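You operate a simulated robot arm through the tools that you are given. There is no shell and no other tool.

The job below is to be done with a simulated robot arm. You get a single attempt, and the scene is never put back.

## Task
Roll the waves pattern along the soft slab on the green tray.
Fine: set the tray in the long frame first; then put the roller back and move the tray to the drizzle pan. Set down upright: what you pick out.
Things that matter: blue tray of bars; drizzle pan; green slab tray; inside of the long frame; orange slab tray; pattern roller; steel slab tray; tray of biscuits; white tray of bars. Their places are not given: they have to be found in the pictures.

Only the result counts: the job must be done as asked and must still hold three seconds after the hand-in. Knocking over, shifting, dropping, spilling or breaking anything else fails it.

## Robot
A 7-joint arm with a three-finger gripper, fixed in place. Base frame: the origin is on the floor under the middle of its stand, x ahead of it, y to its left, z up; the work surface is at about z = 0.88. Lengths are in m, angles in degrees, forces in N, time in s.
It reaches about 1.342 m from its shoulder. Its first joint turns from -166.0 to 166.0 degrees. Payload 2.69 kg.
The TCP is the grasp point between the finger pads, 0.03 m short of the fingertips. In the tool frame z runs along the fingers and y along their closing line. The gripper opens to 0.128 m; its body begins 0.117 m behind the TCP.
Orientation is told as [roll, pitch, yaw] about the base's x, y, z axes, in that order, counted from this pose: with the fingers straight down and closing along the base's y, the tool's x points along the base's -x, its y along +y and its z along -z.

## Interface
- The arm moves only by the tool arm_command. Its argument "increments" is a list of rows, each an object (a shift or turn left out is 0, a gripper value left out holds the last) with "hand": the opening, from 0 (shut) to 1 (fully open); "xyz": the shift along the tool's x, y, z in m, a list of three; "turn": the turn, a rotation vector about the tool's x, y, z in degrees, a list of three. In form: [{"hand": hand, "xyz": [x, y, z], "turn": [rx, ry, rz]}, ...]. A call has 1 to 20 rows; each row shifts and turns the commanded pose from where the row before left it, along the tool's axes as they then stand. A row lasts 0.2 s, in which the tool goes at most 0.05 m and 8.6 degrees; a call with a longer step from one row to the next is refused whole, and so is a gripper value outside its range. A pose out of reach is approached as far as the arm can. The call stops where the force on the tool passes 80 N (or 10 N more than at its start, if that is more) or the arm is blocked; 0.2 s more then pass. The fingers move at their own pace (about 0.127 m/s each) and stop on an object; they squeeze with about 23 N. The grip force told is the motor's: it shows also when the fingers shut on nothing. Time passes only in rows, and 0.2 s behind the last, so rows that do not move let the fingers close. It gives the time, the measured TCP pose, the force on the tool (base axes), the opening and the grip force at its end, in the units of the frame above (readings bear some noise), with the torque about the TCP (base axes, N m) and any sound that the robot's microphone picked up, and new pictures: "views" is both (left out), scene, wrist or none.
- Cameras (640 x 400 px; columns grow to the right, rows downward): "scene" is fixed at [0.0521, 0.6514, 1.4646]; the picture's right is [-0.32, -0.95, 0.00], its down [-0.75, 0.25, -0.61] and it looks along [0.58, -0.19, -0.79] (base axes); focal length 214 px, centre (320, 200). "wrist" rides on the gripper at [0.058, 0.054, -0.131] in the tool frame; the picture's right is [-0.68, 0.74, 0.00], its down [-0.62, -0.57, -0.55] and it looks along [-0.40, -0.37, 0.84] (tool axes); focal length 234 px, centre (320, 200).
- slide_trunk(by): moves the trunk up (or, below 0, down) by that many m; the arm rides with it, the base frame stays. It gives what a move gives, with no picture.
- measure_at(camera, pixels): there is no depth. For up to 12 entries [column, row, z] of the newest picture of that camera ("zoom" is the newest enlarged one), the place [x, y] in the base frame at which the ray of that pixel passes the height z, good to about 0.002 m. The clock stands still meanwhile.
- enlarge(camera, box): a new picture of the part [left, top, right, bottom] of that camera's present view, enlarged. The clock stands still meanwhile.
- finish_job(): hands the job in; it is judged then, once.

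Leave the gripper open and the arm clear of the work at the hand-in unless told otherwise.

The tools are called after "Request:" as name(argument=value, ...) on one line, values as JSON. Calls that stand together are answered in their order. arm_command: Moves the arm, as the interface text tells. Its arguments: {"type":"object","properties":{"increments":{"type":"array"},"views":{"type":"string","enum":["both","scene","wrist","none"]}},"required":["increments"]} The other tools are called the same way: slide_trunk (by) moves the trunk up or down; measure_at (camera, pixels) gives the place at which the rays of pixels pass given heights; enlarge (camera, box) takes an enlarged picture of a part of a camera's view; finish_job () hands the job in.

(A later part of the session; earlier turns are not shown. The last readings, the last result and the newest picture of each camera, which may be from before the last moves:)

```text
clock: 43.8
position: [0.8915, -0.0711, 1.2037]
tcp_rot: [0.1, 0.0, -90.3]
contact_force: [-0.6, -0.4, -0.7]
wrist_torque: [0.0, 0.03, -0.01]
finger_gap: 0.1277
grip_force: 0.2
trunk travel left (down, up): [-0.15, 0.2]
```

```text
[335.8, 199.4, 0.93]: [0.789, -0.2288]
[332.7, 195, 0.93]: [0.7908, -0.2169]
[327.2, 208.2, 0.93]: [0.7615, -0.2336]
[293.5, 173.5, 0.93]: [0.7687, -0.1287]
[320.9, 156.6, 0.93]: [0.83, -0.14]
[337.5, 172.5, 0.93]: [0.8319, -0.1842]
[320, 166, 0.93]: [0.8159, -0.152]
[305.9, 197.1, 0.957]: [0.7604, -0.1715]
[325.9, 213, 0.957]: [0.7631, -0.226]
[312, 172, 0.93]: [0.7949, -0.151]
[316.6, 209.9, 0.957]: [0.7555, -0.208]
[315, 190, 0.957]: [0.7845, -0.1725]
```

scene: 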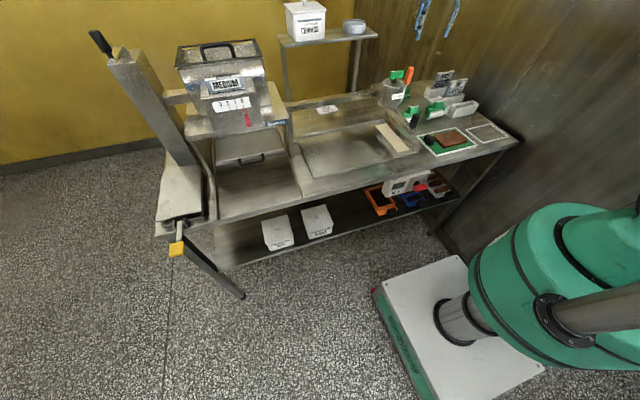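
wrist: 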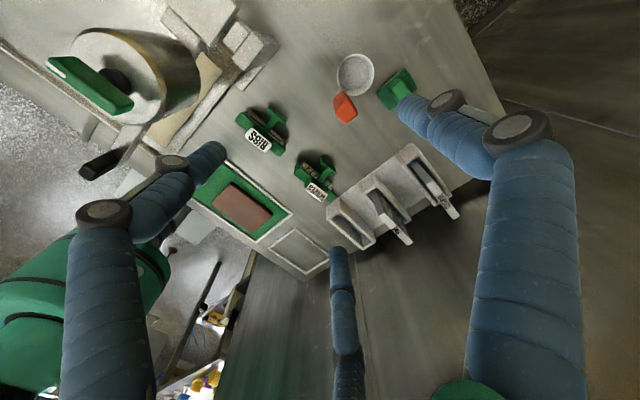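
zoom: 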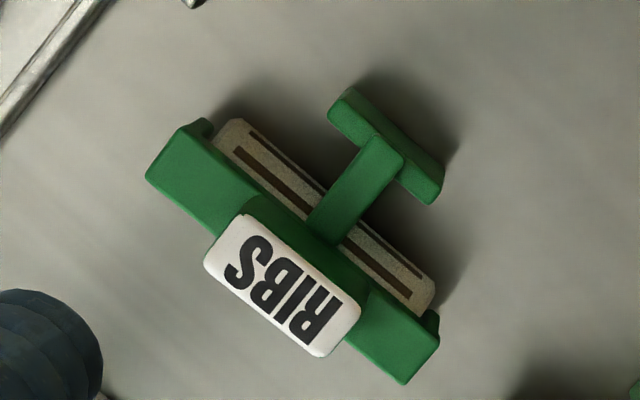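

Request:
measure_at(camera="wrist", pixels=[[304.95, 189.3, 0.957], [312, 182.55, 0.957], [327.7, 194.2, 0.957], [321, 201.7, 0.957], [293.6, 173.7, 0.93], [299.2, 166.5, 0.93], [335.7, 194.7, 0.93], [329.2, 201.7, 0.93], [320, 157, 0.92], [336.8, 173, 0.92], [328, 167, 0.92], [319, 159.5, 0.89]])

```text
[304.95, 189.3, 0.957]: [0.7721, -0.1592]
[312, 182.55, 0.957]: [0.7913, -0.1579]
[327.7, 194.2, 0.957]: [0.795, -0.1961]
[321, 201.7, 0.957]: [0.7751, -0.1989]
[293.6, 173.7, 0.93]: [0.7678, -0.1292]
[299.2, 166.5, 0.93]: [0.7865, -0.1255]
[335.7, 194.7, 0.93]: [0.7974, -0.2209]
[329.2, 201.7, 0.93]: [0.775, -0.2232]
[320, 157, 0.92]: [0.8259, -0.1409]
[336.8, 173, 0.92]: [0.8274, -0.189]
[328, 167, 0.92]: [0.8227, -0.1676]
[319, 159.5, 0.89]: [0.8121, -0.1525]
```

Roller: handle ≈ 20×40 mm, centre (0.783,−0.178), top z≈0.957, turned about +5°; crossbar top z≈0.93. I'll grip it with the single finger on the −x face (yaw ≈ 95°), so that afterwards yaw 0° puts the roller axis along x with the foot toward −y. Move above it and turn.

Request:
arm_command(increments=[{"xyz": [-0.0268, -0.027, 0]}, {"xyz": [-0.0268, -0.027, 0]}, {"xyz": [-0.0268, -0.027, 0]}, {"xyz": [-0.0268, -0.027, 0]}, {"turn": [0, 0, -8.4]}, {"turn": [0, 0, -8.4]}, {"turn": [0, 0, -8.4]}, {"turn": [0, 0, -8.4]}, {"turn": [0, 0, -8.4]}, {"turn": [0, 0, -8.4]}, {"turn": [0, 0, -8.4]}, {"turn": [0, 0, -8.4]}, {"turn": [0, 0, -8.4]}, {"turn": [0, 0, -8.4]}, {"turn": [0, 0, -8.4]}, {"turn": [0, 0, -8.4]}, {"turn": [0, 0, -8.4]}, {"turn": [0, 0, -8.4]}, {"turn": [0, 0, -8.4]}, {"turn": [0, 0, -8.4]}], views="none")

Request:
arm_command(increments=[{"turn": [0, 0, -8.5], "hand": 0.65}, {"turn": [0, 0, -8.5]}, {"turn": [0, 0, -8.5]}, {"turn": [0, 0, -8.5]}, {"turn": [0, 0, -8.5]}, {"turn": [0, 0, -8.3]}])

Request:
enlarge(camera="wrist", box=[250, 100, 410, 250])

```text
clock: 48.0
position: [0.7816, -0.1785, 1.2029]
tcp_rot: [-0.1, 0.0, 44.4]
contact_force: [0.0, 0.6, 0.5]
wrist_torque: [-0.02, 0.01, -0.02]
finger_gap: 0.1279
grip_force: 0.1
trunk travel left (down, up): [-0.15, 0.2]
```

```text
clock: 49.4
position: [0.7823, -0.1771, 1.2034]
tcp_rot: [0.0, 0.0, 95.1]
contact_force: [-0.3, 0.4, 0.9]
wrist_torque: [0.0, 0.04, -0.02]
finger_gap: 0.0829
grip_force: 0.0
trunk travel left (down, up): [-0.15, 0.2]
```

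scene: 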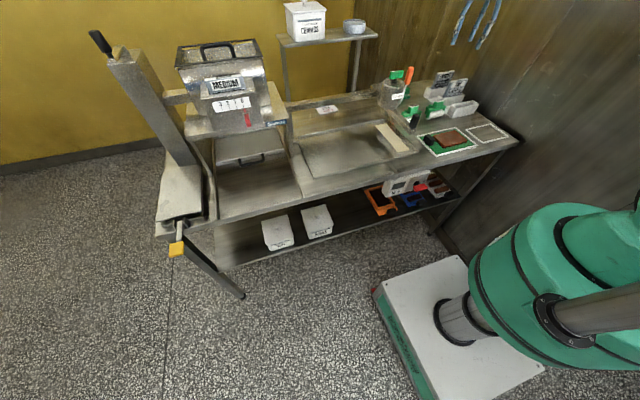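
wrist: 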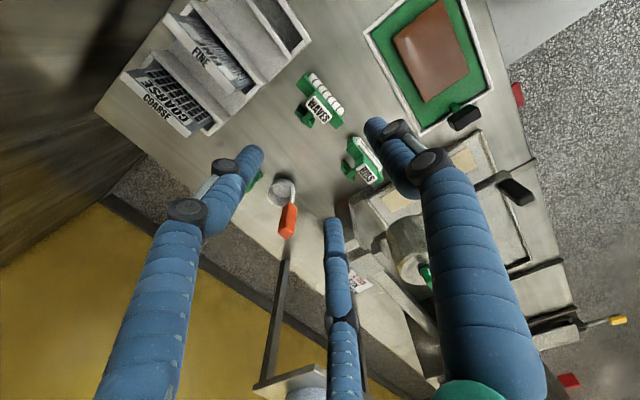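

```text
2.67 times, centred on (330, 175) of wrist
```

zoom: 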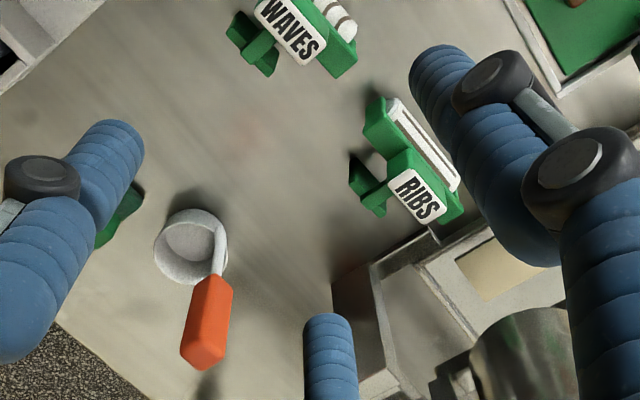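

Enlarge the WAVES handle from this viewpoint and measure it again.

Request:
enlarge(camera="wrist", box=[280, 65, 360, 140])

```text
5.33 times, centred on (320, 102) of wrist
```

zoom: 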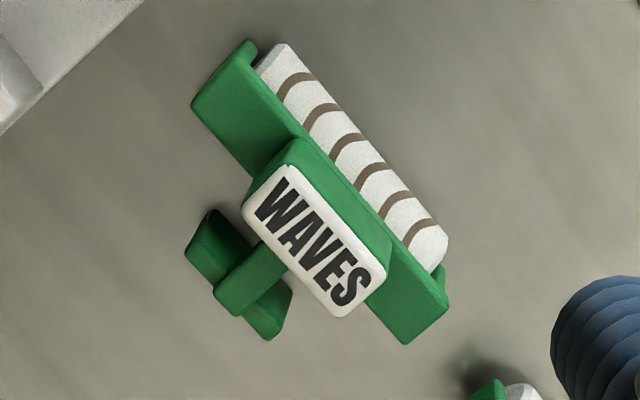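

Request:
measure_at(camera="zoom", pixels=[[243, 210, 0.957], [287, 165, 0.957], [387, 272, 0.957], [343, 318, 0.957], [192, 103, 0.93], [405, 345, 0.93], [450, 302, 0.93], [213, 290, 0.92], [240, 315, 0.92], [260, 68, 0.915], [283, 44, 0.9], [446, 240, 0.9]])

```text
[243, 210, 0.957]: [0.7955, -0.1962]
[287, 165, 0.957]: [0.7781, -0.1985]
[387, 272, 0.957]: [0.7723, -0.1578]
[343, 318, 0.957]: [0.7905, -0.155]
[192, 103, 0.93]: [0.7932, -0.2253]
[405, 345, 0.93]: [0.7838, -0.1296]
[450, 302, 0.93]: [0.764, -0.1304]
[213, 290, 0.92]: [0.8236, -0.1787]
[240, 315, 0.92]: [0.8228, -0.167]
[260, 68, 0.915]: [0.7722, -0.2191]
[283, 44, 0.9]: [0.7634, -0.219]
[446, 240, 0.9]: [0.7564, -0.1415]
```

Handle centre (0.784,−0.177), roller turned ≈ +5.7°. Descend to z≈1.02 and re-check.

Request:
arm_command(increments=[{"hand": 0.65, "xyz": [0, -0.0017, 0.0458], "turn": [0, 0, -0.5]}, {"xyz": [0, 0, 0.0458]}, {"xyz": [0, 0, 0.0458]}, {"xyz": [0, 0, 0.0458]}, {}])

Request:
enlarge(camera="wrist", box=[270, 100, 390, 220])

Request:
enlarge(camera="scene", box=[400, 50, 490, 130])

```text
clock: 50.6
position: [0.7842, -0.178, 1.0204]
tcp_rot: [0.1, 0.0, 95.4]
contact_force: [0.5, -0.4, -1.0]
wrist_torque: [0.02, 0.06, 0.02]
finger_gap: 0.0834
grip_force: 0.1
trunk travel left (down, up): [-0.15, 0.2]
```

scene: 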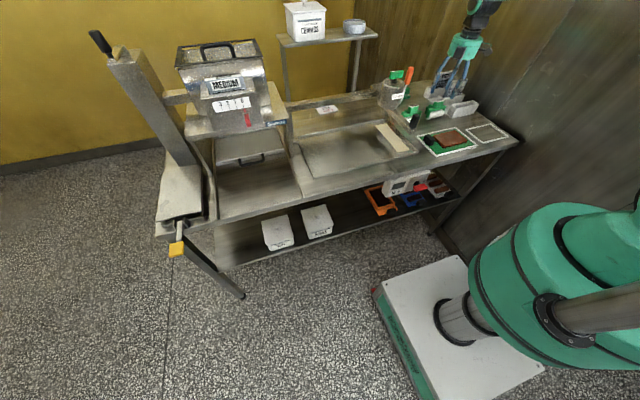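
wrist: 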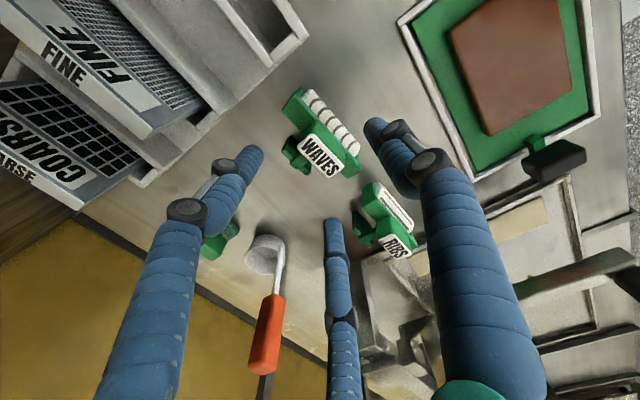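

```text
3.33 times, centred on (330, 160) of wrist
```

zoom: 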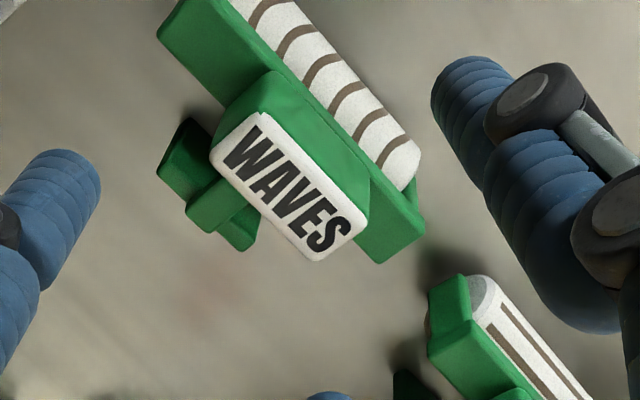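

```text
5.00 times, centred on (445, 90) of scene
```

zoom: 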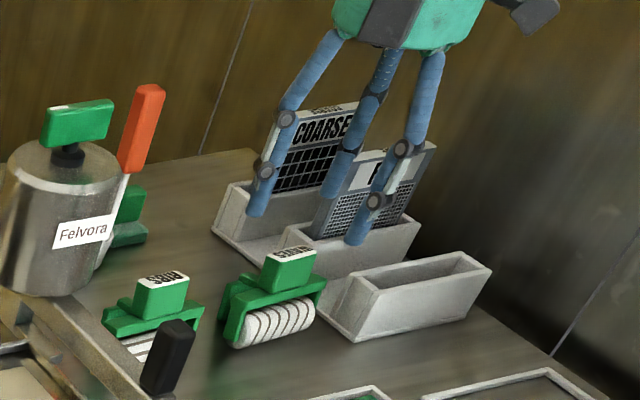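

Check clearance to the FINE sieve and rack near finger A, and the handle position again.

Request:
measure_at(camera="wrist", pixels=[[203, 97, 0.95], [203, 97, 0.98], [150, 137, 1.0], [150, 137, 1.03], [105, 2, 1.03], [215, 112, 0.94], [308, 33, 0.93], [256, 68, 0.93], [240, 22, 0.93]])

Request:
measure_at(camera="scene", pixels=[[472, 79, 1.0], [472, 79, 1.03], [459, 84, 1.0], [459, 84, 1.03]])

Request:
enlarge(camera="wrist", box=[280, 85, 370, 185])

```text
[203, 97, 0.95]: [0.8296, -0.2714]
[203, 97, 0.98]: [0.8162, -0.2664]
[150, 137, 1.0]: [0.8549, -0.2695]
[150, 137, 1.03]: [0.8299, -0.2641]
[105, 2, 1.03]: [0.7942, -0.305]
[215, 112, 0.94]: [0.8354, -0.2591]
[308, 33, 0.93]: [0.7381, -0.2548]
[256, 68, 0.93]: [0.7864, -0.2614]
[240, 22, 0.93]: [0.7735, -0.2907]
```

```text
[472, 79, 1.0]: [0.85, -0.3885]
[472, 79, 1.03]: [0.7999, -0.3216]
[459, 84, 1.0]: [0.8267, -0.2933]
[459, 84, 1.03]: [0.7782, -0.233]
```

```text
4.00 times, centred on (325, 135) of wrist
```

zoom: 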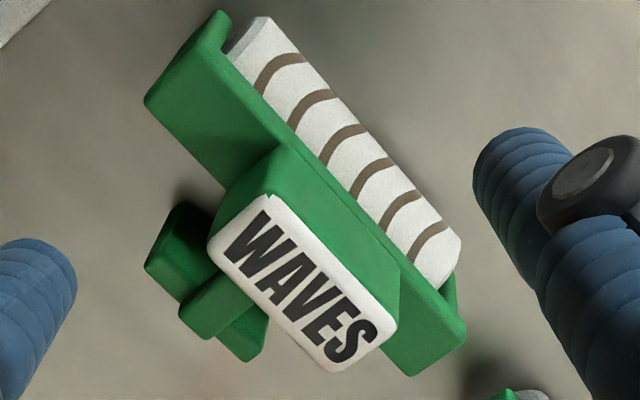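

Request:
measure_at(camera="zoom", pixels=[[208, 250, 0.957], [266, 194, 0.957], [397, 322, 0.957], [335, 372, 0.957], [145, 100, 0.93], [410, 376, 0.93], [466, 333, 0.93], [180, 310, 0.92], [268, 18, 0.9], [460, 240, 0.9]])

```text
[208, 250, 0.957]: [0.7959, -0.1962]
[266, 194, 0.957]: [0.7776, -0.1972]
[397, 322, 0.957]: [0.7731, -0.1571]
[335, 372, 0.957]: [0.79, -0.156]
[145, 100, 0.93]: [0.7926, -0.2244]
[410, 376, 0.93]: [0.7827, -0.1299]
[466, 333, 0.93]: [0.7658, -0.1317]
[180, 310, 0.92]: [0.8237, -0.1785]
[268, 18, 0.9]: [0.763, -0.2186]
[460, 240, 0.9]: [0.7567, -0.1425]
```

Handle centre (0.784,−0.177). Narrow the hand to ~0.066 m and descend to TCP z≈0.964 (tips just above the crossbar).

Request:
arm_command(increments=[{"hand": 0.52}, {"xyz": [-0.0007, 0, 0.02]}, {"xyz": [-0.0007, 0, 0.02]}, {"xyz": [0, 0, 0.0164]}, {}])

Request:
enlarge(camera="wrist", box=[250, 100, 410, 260])

Request:
enlarge(camera="scene", box=[400, 60, 480, 130])

```text
clock: 51.8
position: [0.7845, -0.177, 0.9644]
tcp_rot: [0.0, 0.0, 95.4]
contact_force: [-0.7, 0.3, -0.5]
wrist_torque: [0.01, 0.02, 0.0]
finger_gap: 0.0665
grip_force: 0.0
trunk travel left (down, up): [-0.15, 0.2]
```

scene: 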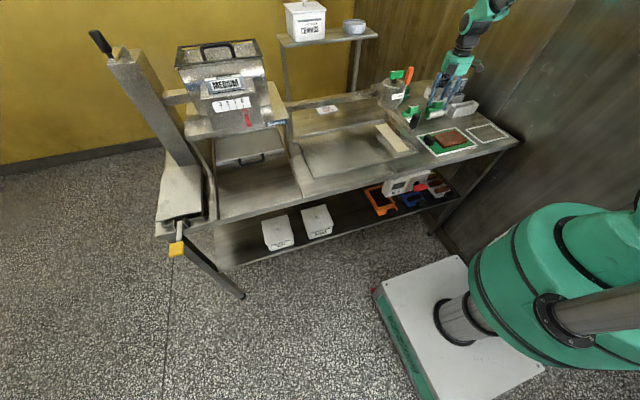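
wrist: 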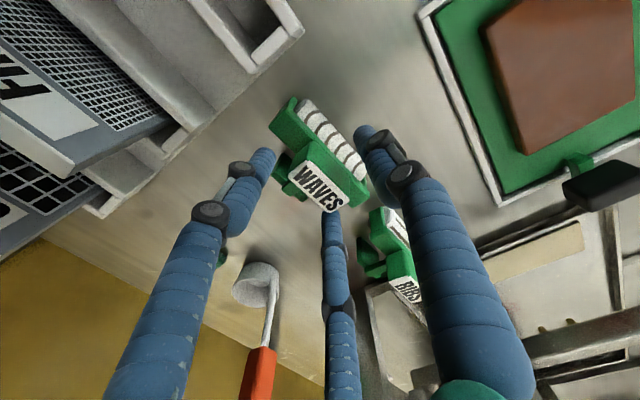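

```text
2.50 times, centred on (330, 180) of wrist
```

zoom: 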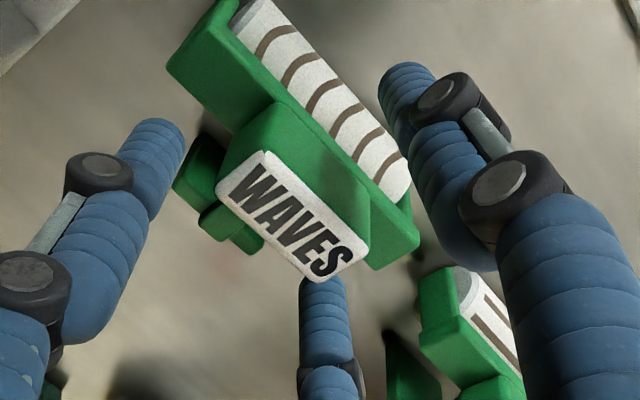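

```text
5.71 times, centred on (440, 95) of scene
```

zoom: 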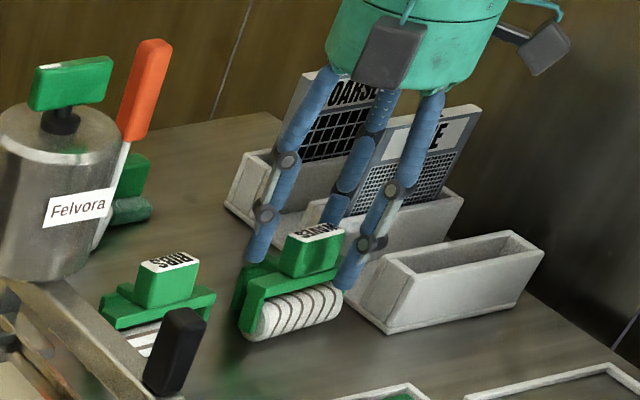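

Hand straddles the handle. Close on it; this TCP pose (0.7845,−0.177,0.9644, yaw 95.4°) is the put-back reference.

Request:
arm_command(increments=[{"hand": 0.4}, {"hand": 0.3}, {"hand": 0.2}, {"hand": 0}, {"hand": 0}, {"hand": 0}])

Request:
enlarge(camera="wrist", box=[250, 100, 410, 260])

Request:
enlarge(camera="scene", box=[400, 60, 480, 130])

```text
clock: 53.2
position: [0.7838, -0.1767, 0.9657]
tcp_rot: [0.0, 0.1, 95.5]
contact_force: [0.3, 1.6, 1.5]
wrist_torque: [0.03, 0.02, -0.02]
finger_gap: 0.0442
grip_force: 22.4
trunk travel left (down, up): [-0.15, 0.2]
```

scene: 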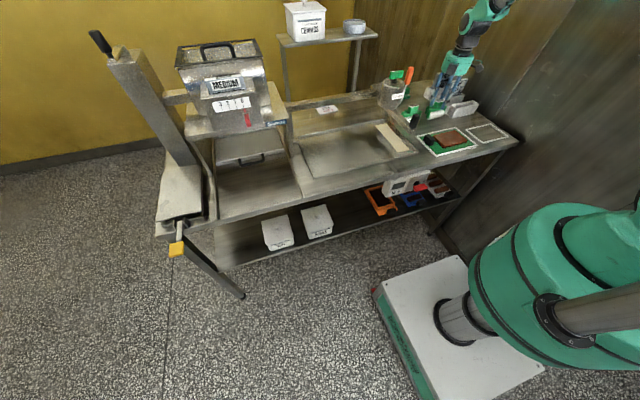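
wrist: 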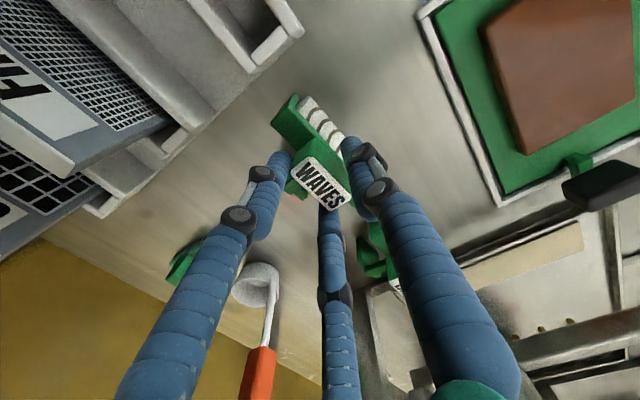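

```text
2.50 times, centred on (330, 180) of wrist
```

zoom: 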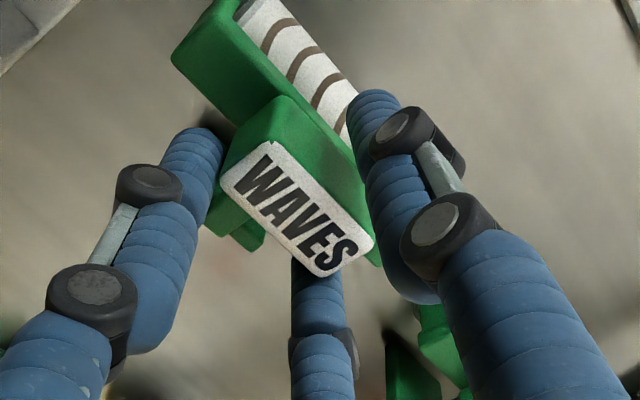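

```text
5.71 times, centred on (440, 95) of scene
```

zoom: 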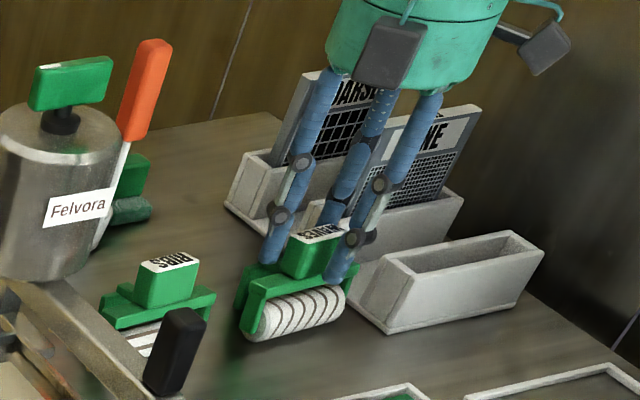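

The gap (0.044 m) suggests only the two rear fingers pinch the corners while the front finger isn't on the handle face. I'll re-open, shift 6 mm toward +x so all three fingers meet the block, and close again.

Request:
arm_command(increments=[{"hand": 0.45}, {"hand": 0.52}, {"hand": 0.52, "xyz": [-0.0006, -0.006, 0]}, {}])

Request:
enlarge(camera="wrist", box=[250, 100, 410, 260])

```text
clock: 54.2
position: [0.7896, -0.1758, 0.9636]
tcp_rot: [0.1, 0.1, 95.4]
contact_force: [0.4, 0.5, -0.5]
wrist_torque: [0.01, 0.02, 0.02]
finger_gap: 0.0665
grip_force: 0.0
trunk travel left (down, up): [-0.15, 0.2]
```

scene: 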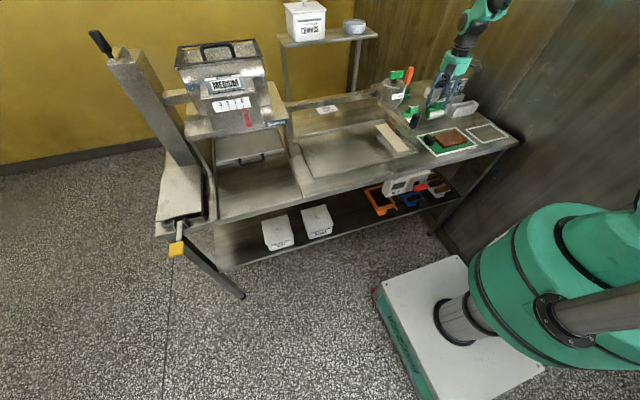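
wrist: 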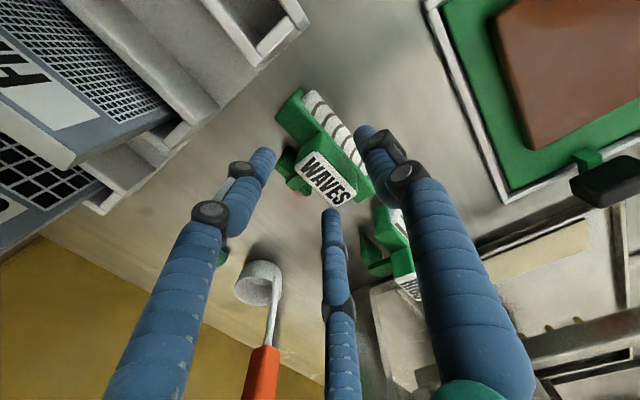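

```text
2.50 times, centred on (330, 180) of wrist
```

zoom: 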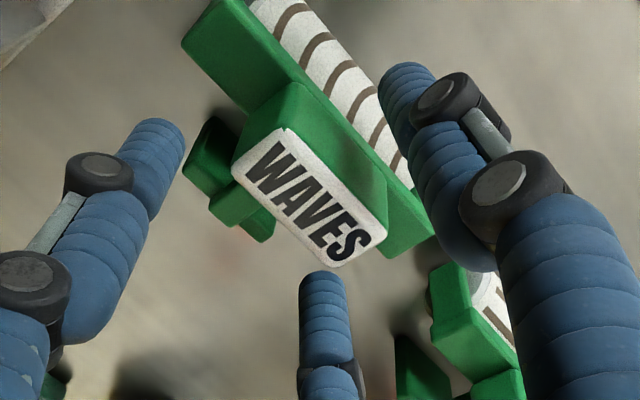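

Request:
arm_command(increments=[{"hand": 0.4}, {"hand": 0.3}, {"hand": 0.2}, {"hand": 0}, {"hand": 0}, {"hand": 0}])

Request:
enlarge(camera="wrist", box=[250, 100, 410, 260])

Request:
enlarge(camera="scene", box=[400, 60, 480, 130])

```text
clock: 55.6
position: [0.7885, -0.1744, 0.9643]
tcp_rot: [-0.1, 0.0, 95.5]
contact_force: [0.6, -0.5, -1.2]
wrist_torque: [0.0, 0.01, -0.02]
finger_gap: 0.0267
grip_force: 23.0
trunk travel left (down, up): [-0.15, 0.2]
```

scene: 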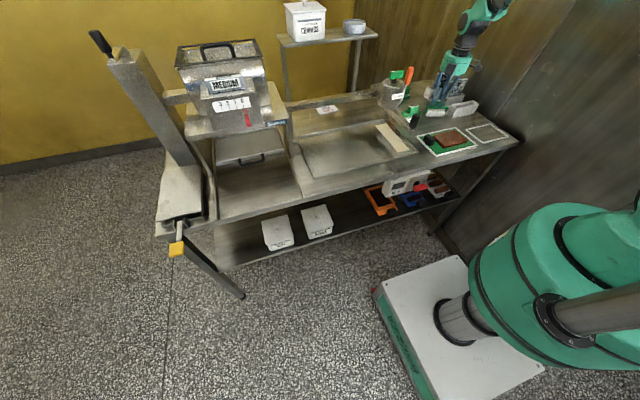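
wrist: 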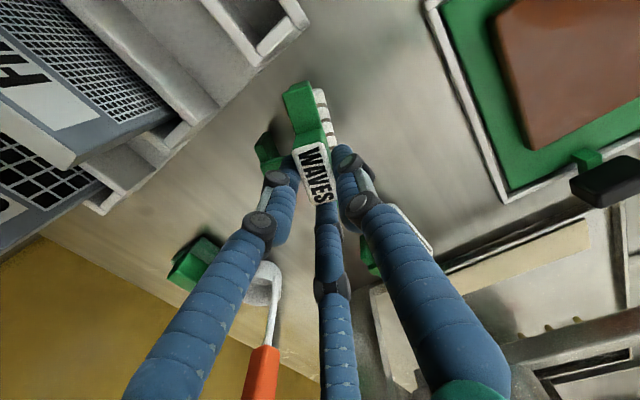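

```text
2.50 times, centred on (330, 180) of wrist
```

zoom: 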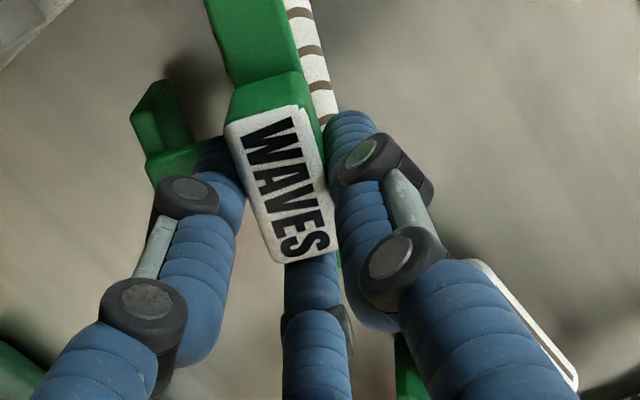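

```text
5.71 times, centred on (440, 95) of scene
```

zoom: 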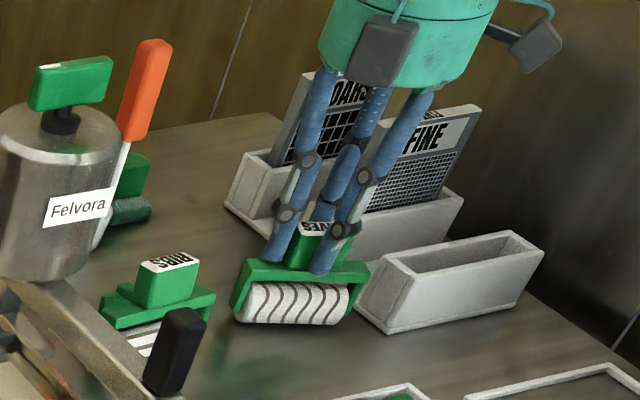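

The roller turned in the grip into a tighter seat (gap 0.027 m). I'll measure its present orientation and check it hasn't touched the rack.

Request:
enlarge(camera="wrist", box=[240, 60, 370, 220])

Request:
measure_at(camera="wrist", pixels=[[292.4, 150, 0.957], [322, 142.4, 0.957], [336.8, 200, 0.957], [310.8, 204.8, 0.957], [283, 92, 0.93], [308, 81, 0.93]])

Request:
enlarge(camera="scene", box=[425, 90, 475, 130])

```text
2.50 times, centred on (305, 140) of wrist
```

zoom: 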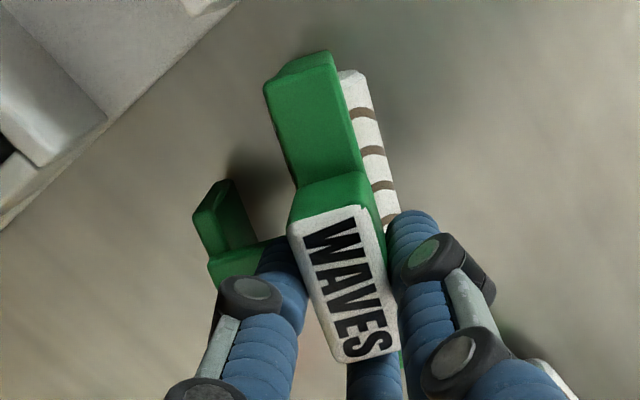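

```text
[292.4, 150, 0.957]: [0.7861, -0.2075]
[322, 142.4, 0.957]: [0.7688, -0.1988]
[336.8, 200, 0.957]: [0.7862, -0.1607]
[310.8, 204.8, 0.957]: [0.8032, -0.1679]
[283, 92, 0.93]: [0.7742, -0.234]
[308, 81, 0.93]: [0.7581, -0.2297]
```

```text
10.00 times, centred on (450, 110) of scene
```

zoom: 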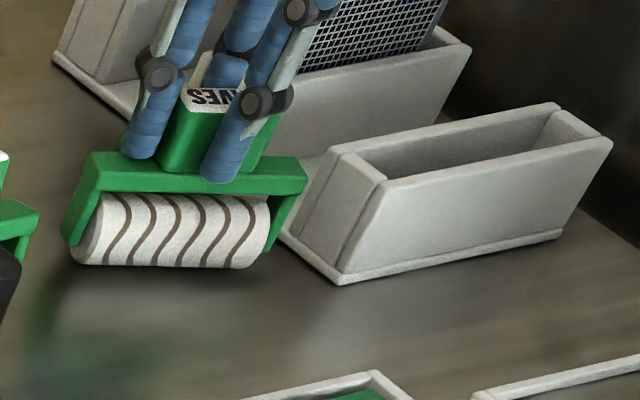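

The roller is now held end-on by one finger and across its thickness by the other two, turned to ≈ −24°, clear of the rack by ~2 cm. Lift it 3 cm slowly and check.

Request:
arm_command(increments=[{"xyz": [0, 0, -0.005]}, {"xyz": [0, 0, -0.01]}, {"xyz": [0, 0, -0.015]}, {}])

Request:
enlarge(camera="scene", box=[420, 80, 480, 130])

Request:
enlarge(camera="wrist", box=[240, 60, 370, 220])

```text
clock: 56.6
position: [0.7896, -0.175, 0.9946]
tcp_rot: [0.0, -0.1, 95.5]
contact_force: [0.6, -0.1, -1.9]
wrist_torque: [0.05, 0.0, -0.02]
finger_gap: 0.0267
grip_force: 23.2
trunk travel left (down, up): [-0.15, 0.2]
```

scene: 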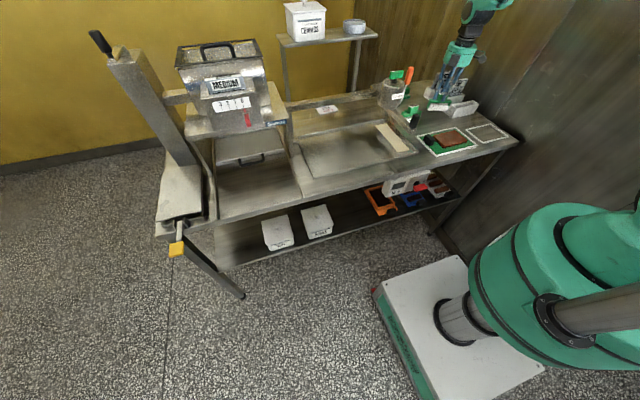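
wrist: 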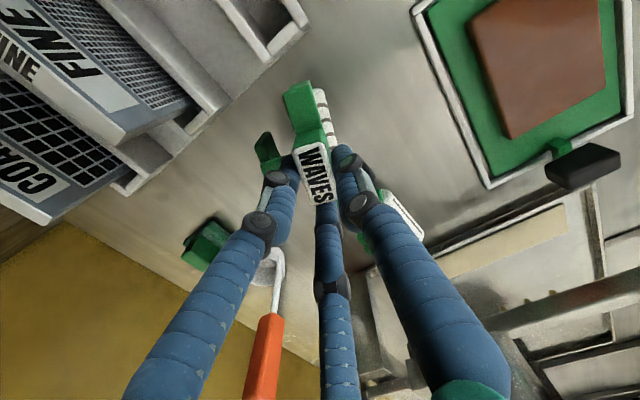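

```text
8.00 times, centred on (450, 105) of scene
```

zoom: 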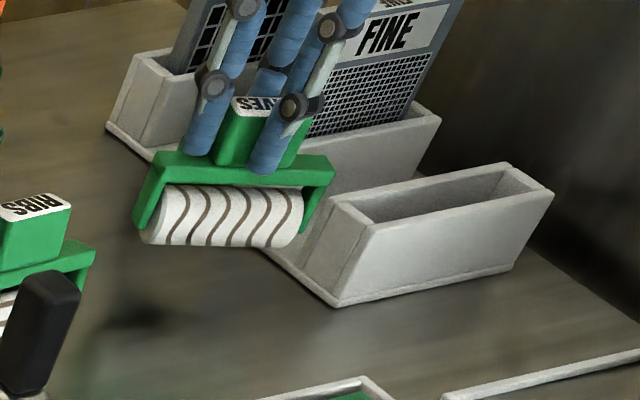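

```text
2.50 times, centred on (305, 140) of wrist
```

zoom: 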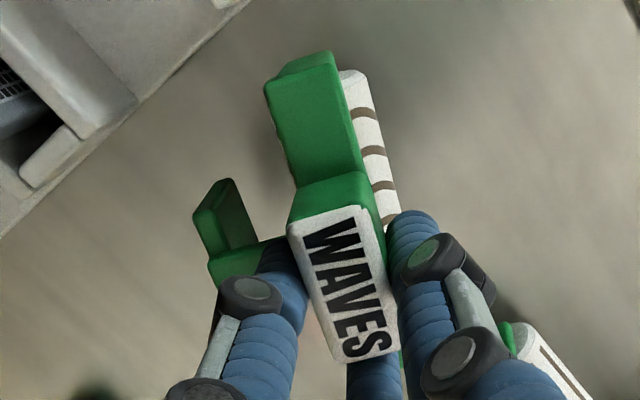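

Held level. Carry it at z≈1.08 to above the slab's +y end, then turn to gripper yaw ≈29.5° so the cylinder axis lies along x with the foot toward −y.

Request:
arm_command(increments=[{"xyz": [0, 0, -0.04]}, {"xyz": [0, 0, -0.045]}, {"xyz": [-0.0274, 0.0342, 0]}, {"xyz": [-0.0274, 0.0342, 0]}, {"xyz": [-0.0274, 0.0342, 0]}, {"xyz": [-0.0274, 0.0342, 0]}, {"xyz": [-0.0274, 0.0342, 0]}, {"turn": [0, 0, 8.25]}, {"turn": [0, 0, 8.25]}, {"turn": [0, 0, 8.25]}, {"turn": [0, 0, 8.25]}, {"turn": [0, 0, 8.25]}, {"turn": [0, 0, 8.25]}, {"turn": [0, 0, 8.25]}, {"turn": [0, 0, 8.25]}, {}])

Request:
enlarge(camera="wrist", box=[180, 60, 400, 260])

Request:
enlarge(camera="scene", box=[400, 70, 500, 160])

```text
clock: 60.0
position: [0.6062, -0.0559, 1.0794]
tcp_rot: [0.0, 0.0, 29.3]
contact_force: [0.0, 0.4, -1.1]
wrist_torque: [0.0, -0.05, 0.02]
finger_gap: 0.0267
grip_force: 23.0
trunk travel left (down, up): [-0.15, 0.2]
```

scene: 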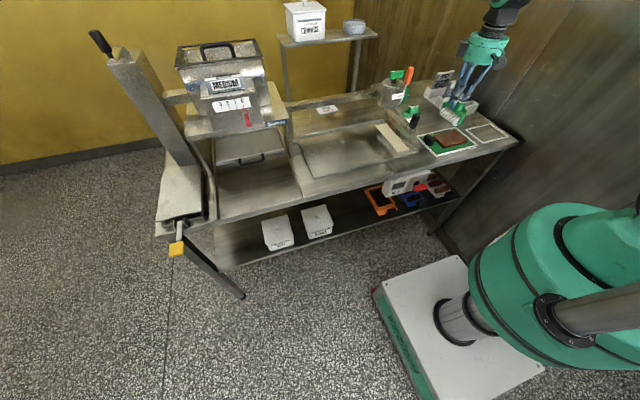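
wrist: 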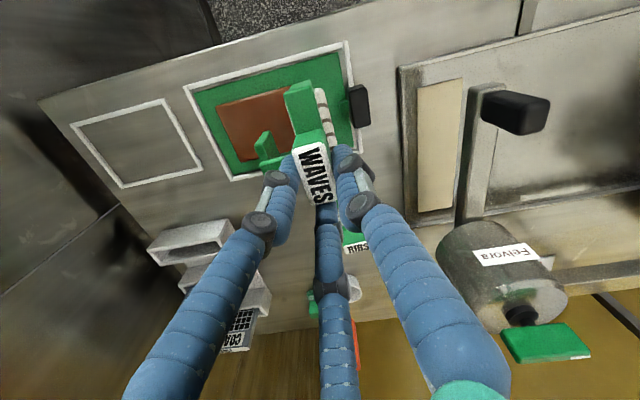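

```text
2.00 times, centred on (290, 160) of wrist
```

zoom: 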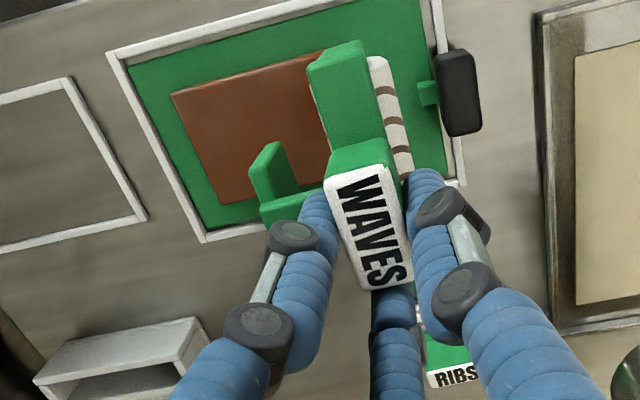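

```text
4.44 times, centred on (450, 115) of scene
```

zoom: 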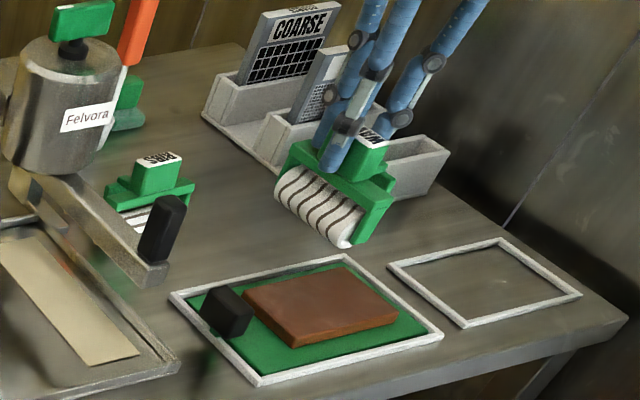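

Measure the held roller's orientation (handle top now z≈1.072, crossbar top z≈1.045).

Request:
measure_at(camera="wrist", pixels=[[292.4, 150, 1.072], [322, 142.4, 1.072], [336.8, 200, 1.072], [310.8, 204.8, 1.072], [284, 94, 1.0455], [308, 81, 1.0455], [295, 135, 1.0455], [319, 81, 1.01], [317, 88, 1.02]])

Request:
enlarge(camera="wrist", box=[250, 70, 360, 210])

Request:
enlarge(camera="scene", box=[430, 90, 480, 135])

```text
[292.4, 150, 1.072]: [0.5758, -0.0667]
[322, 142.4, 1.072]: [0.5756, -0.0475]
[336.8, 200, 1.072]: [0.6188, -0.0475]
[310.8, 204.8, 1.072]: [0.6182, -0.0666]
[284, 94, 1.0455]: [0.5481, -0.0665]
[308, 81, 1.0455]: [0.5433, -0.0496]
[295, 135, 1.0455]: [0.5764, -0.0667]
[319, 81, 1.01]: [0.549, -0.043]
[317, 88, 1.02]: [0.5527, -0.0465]
```

```text
2.86 times, centred on (305, 140) of wrist
```

zoom: 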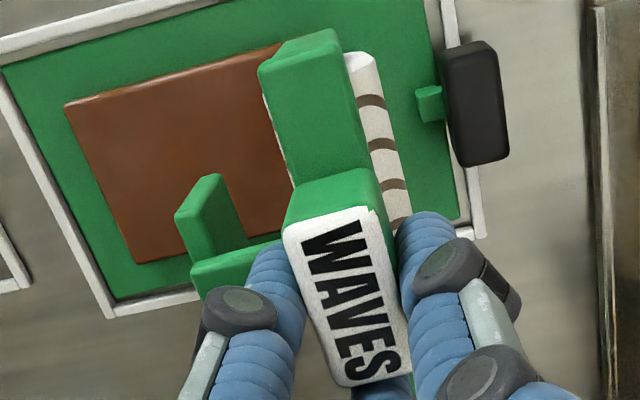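

```text
8.89 times, centred on (455, 112) of scene
```

zoom: 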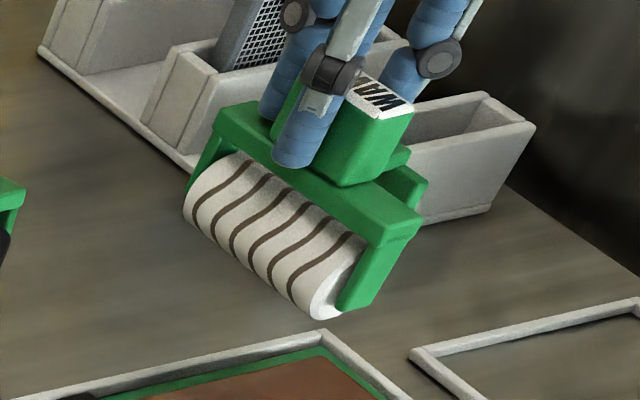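

The roller is square (axis along x), centred at x≈0.597. Lean it 12° so the foot lifts (handle toward +y), then lower to ~7 mm above the slab.

Request:
arm_command(increments=[{"turn": [5.22, 2.95, 0]}, {"turn": [5.22, 2.95, 0]}, {"xyz": [-0.0037, 0.006, 0.0283]}, {"xyz": [-0.0037, 0.006, 0.0283]}, {"xyz": [-0.0037, 0.006, 0.0283]}, {}])

Request:
enlarge(camera="wrist", box=[230, 50, 390, 210])

Request:
enlarge(camera="scene", box=[410, 95, 490, 160])

```text
clock: 61.4
position: [0.6059, -0.0514, 0.9902]
tcp_rot: [-10.5, 6.0, 28.9]
contact_force: [0.6, 0.3, -1.8]
wrist_torque: [0.0, -0.01, -0.04]
finger_gap: 0.0265
grip_force: 23.3
trunk travel left (down, up): [-0.15, 0.2]
```

scene: 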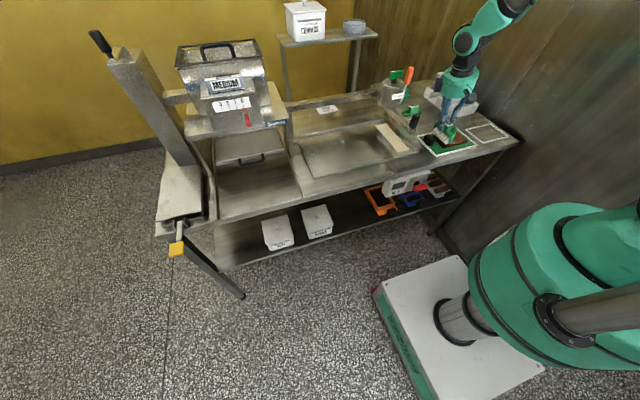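
wrist: 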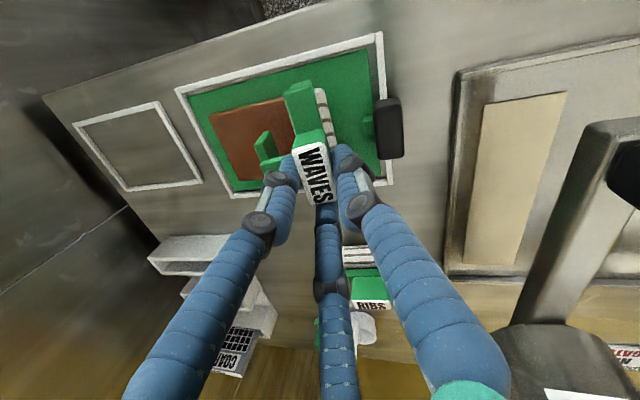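

```text
2.50 times, centred on (310, 130) of wrist
```

zoom: 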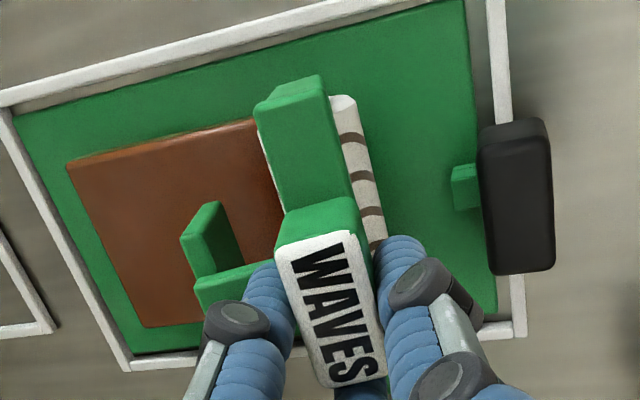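

```text
6.15 times, centred on (450, 128) of scene
```

zoom: 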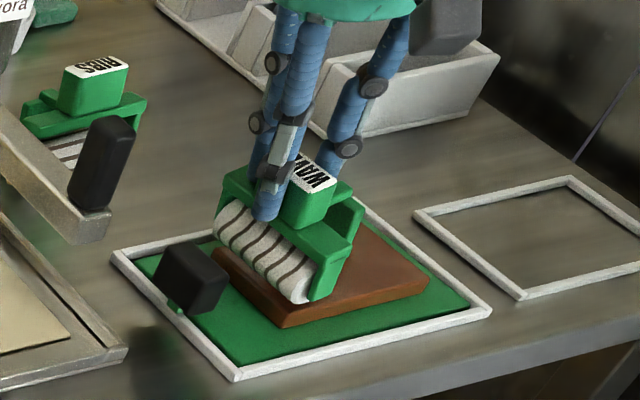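

Check where the cylinder is relative to the slab's +y edge in this view.

Request:
measure_at(camera="wrist", pixels=[[209.2, 116, 0.901], [285.2, 98.8, 0.901], [239, 181, 0.901], [324, 90, 0.92], [326, 88, 0.91], [334, 132, 0.92], [309, 80, 0.956], [285, 93, 0.956]])

Request:
measure_at(camera="scene", pixels=[[432.9, 138.5, 0.901], [443.7, 148.5, 0.901], [443.7, 148.5, 0.886], [446.3, 144.8, 0.91], [433.3, 134, 0.92], [468, 141.5, 0.901]])

```text
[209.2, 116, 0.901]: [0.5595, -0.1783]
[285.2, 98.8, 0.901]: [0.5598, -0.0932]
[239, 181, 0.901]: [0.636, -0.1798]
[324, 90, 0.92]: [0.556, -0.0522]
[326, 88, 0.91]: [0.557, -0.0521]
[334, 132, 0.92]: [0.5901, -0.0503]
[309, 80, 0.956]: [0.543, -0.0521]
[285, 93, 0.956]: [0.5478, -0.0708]
```

```text
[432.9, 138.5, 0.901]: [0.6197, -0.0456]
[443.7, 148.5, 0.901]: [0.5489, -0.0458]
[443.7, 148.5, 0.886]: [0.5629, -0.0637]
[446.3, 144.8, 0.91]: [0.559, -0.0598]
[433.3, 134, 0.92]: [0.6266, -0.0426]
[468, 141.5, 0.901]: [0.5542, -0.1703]
```

The cylinder axis is at about y≈−0.068 to −0.070; the slab spans y −0.0625…−0.178. Shift +4 mm in y and go down 4 mm.

Request:
arm_command(increments=[{"xyz": [-0.0025, 0.0044, 0.003]}, {}], views="none")

```text
clock: 62.0
position: [0.6051, -0.047, 0.9868]
tcp_rot: [-10.5, 5.9, 28.9]
contact_force: [0.1, -0.7, -2.1]
wrist_torque: [0.03, 0.05, -0.02]
finger_gap: 0.0265
grip_force: 23.1
trunk travel left (down, up): [-0.15, 0.2]
```

Lower in 1 mm steps, watching the vertical force.

Request:
arm_command(increments=[{"xyz": [-0.0001, 0.00018, 0.00098]}, {"xyz": [-0.0001, 0.00018, 0.00098]}, {}], views="none")

Request:
arm_command(increments=[{"xyz": [-0.0001, 0.00018, 0.00098]}, {}], views="none")

```text
clock: 62.8
position: [0.6071, -0.0466, 0.9864]
tcp_rot: [-10.6, 6.0, 28.9]
contact_force: [-0.7, 0.2, -1.6]
wrist_torque: [-0.01, 0.02, 0.02]
finger_gap: 0.0266
grip_force: 22.9
trunk travel left (down, up): [-0.15, 0.2]
```

```text
clock: 63.4
position: [0.6055, -0.0465, 0.9839]
tcp_rot: [-10.5, 5.9, 28.9]
contact_force: [0.2, -0.4, -1.4]
wrist_torque: [0.05, -0.02, 0.03]
finger_gap: 0.0264
grip_force: 22.7
trunk travel left (down, up): [-0.15, 0.2]
```

Request:
arm_command(increments=[{"xyz": [-0.0001, 0.00018, 0.00098]}, {}], views="none")

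Request:
arm_command(increments=[{"xyz": [-0.0001, 0.00018, 0.00098]}, {}], views="none")

```text
clock: 64.0
position: [0.6063, -0.0465, 0.9839]
tcp_rot: [-10.5, 5.9, 28.9]
contact_force: [-0.6, 0.1, -2.0]
wrist_torque: [0.0, -0.02, 0.02]
finger_gap: 0.0265
grip_force: 23.0
trunk travel left (down, up): [-0.15, 0.2]
```

```text
clock: 64.6
position: [0.6067, -0.0465, 0.9826]
tcp_rot: [-10.5, 5.9, 28.8]
contact_force: [-0.7, -0.6, -1.4]
wrist_torque: [0.05, -0.01, -0.01]
finger_gap: 0.0266
grip_force: 22.8
trunk travel left (down, up): [-0.15, 0.2]
```

No contact yet; look at the gap in the pictures.

Request:
arm_command(increments=[{"xyz": [-0.0001, 0.00018, 0.00098]}, {}], views="both")

Request:
enlarge(camera="scene", box=[425, 115, 475, 155])

```text
clock: 65.2
position: [0.6052, -0.0486, 0.9816]
tcp_rot: [-10.5, 5.9, 28.9]
contact_force: [0.3, 0.8, -2.0]
wrist_torque: [0.04, -0.02, -0.02]
finger_gap: 0.0266
grip_force: 23.0
trunk travel left (down, up): [-0.15, 0.2]
```

scene: 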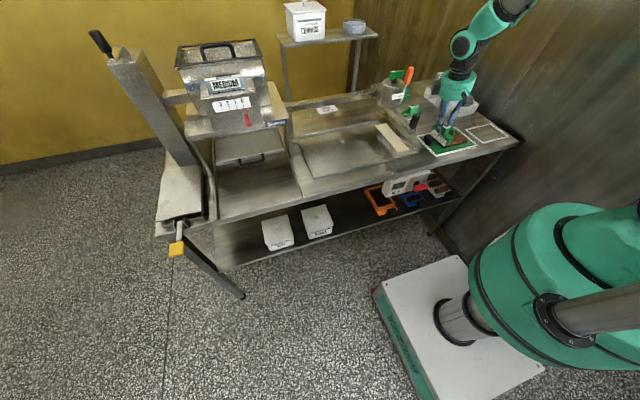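
wrist: 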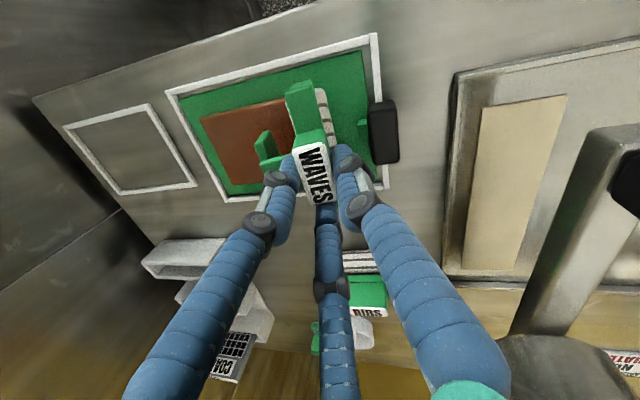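

```text
10.00 times, centred on (450, 135) of scene
```

zoom: 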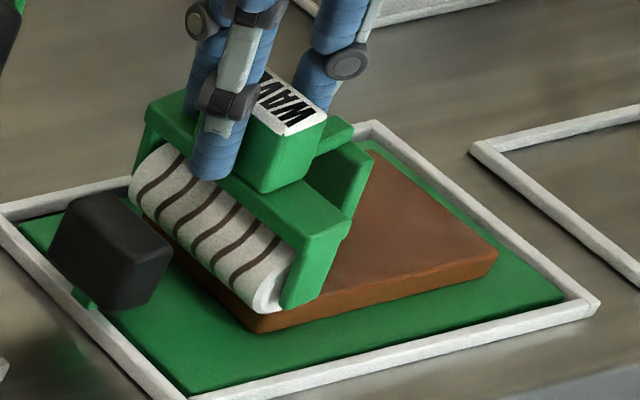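

Measure the cylinder's near end centre and slab edge to see whether the axis is over the slab.

Request:
measure_at(camera="zoom", pixels=[[270, 288, 0.92], [270, 288, 0.917], [262, 312, 0.9], [255, 318, 0.901], [256, 333, 0.886], [497, 247, 0.901], [371, 155, 0.901], [140, 215, 0.901]])

Request:
enlarge(camera="wrist", box=[230, 60, 370, 200])

```text
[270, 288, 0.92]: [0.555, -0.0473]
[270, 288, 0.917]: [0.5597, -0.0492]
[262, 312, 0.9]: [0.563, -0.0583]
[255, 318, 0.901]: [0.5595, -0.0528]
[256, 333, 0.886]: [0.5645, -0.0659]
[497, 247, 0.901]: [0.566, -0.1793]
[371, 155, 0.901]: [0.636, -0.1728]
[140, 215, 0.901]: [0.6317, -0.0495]
```

```text
2.86 times, centred on (300, 130) of wrist
```

zoom: 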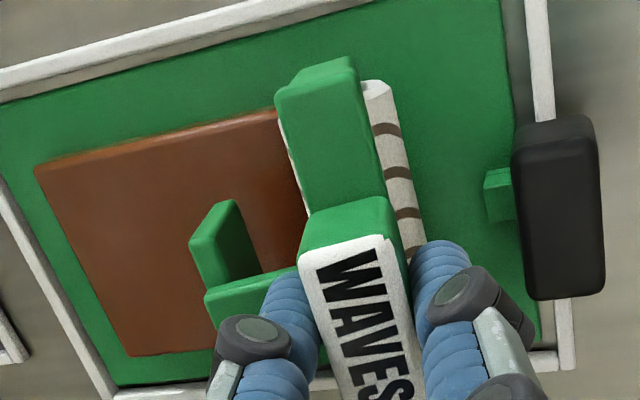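

The axis is about at the very edge of the slab. Raise 4 mm, shift 4 mm to −y, then lower again in small steps.

Request:
arm_command(increments=[{"xyz": [0.0004, -0.0007, -0.0039]}, {"xyz": [0.0019, -0.0034, 0.0008]}, {"xyz": [-0.0002, 0.00036, 0.00196]}, {}], views="none")

Request:
arm_command(increments=[{"xyz": [-0.0001, 0.00018, 0.00098]}, {}], views="none")

Request:
arm_command(increments=[{"xyz": [-0.0001, 0.00018, 0.00098]}, {}], views="none")

```text
clock: 66.2
position: [0.6068, -0.0515, 0.983]
tcp_rot: [-10.5, 6.0, 28.9]
contact_force: [1.0, 0.2, -1.9]
wrist_torque: [0.06, -0.02, -0.03]
finger_gap: 0.0265
grip_force: 23.2
trunk travel left (down, up): [-0.15, 0.2]
```

```text
clock: 66.8
position: [0.607, -0.0517, 0.9824]
tcp_rot: [-10.4, 6.0, 28.9]
contact_force: [0.2, -0.6, -1.8]
wrist_torque: [0.04, 0.01, 0.0]
finger_gap: 0.0267
grip_force: 23.2
trunk travel left (down, up): [-0.15, 0.2]
```

```text
clock: 67.4
position: [0.6076, -0.0512, 0.9818]
tcp_rot: [-10.5, 6.1, 28.9]
contact_force: [0.3, -0.1, 3.0]
wrist_torque: [-0.04, 0.18, -0.02]
finger_gap: 0.0267
grip_force: 23.2
trunk travel left (down, up): [-0.15, 0.2]
```

Contact at TCP z≈0.982 (net ≈ +5 N), with the force mostly at the −x end. Lower 0.5 mm more and compare.

Request:
arm_command(increments=[{"xyz": [-5e-05, 9e-05, 0.00049]}, {}], views="none")

```text
clock: 68.0
position: [0.6061, -0.0505, 0.9819]
tcp_rot: [-10.5, 5.8, 28.9]
contact_force: [2.5, 0.1, 7.5]
wrist_torque: [-0.1, 0.29, 0.02]
finger_gap: 0.0265
grip_force: 23.1
trunk travel left (down, up): [-0.15, 0.2]
```

The load sits at the −x end of the cylinder, so the roller is slightly rolled. Turn +0.5° about base y and read again.

Request:
arm_command(increments=[{"turn": [-0.24, 0.426, -0.104]}, {}], views="none")

```text
clock: 68.6
position: [0.6052, -0.0513, 0.9822]
tcp_rot: [-10.3, 6.3, 28.9]
contact_force: [2.2, 0.1, 6.6]
wrist_torque: [-0.07, -0.43, 0.02]
finger_gap: 0.0264
grip_force: 22.5
trunk travel left (down, up): [-0.15, 0.2]
```

Now the load is at the +x end; go back 0.22° for balance.

Request:
arm_command(increments=[{"turn": [0.106, -0.187, 0.046]}, {}], views="none")

```text
clock: 69.2
position: [0.6065, -0.0523, 0.9816]
tcp_rot: [-10.4, 6.1, 29.0]
contact_force: [0.3, 0.9, 12.2]
wrist_torque: [-0.19, 0.14, 0.04]
finger_gap: 0.0267
grip_force: 23.0
trunk travel left (down, up): [-0.15, 0.2]
```

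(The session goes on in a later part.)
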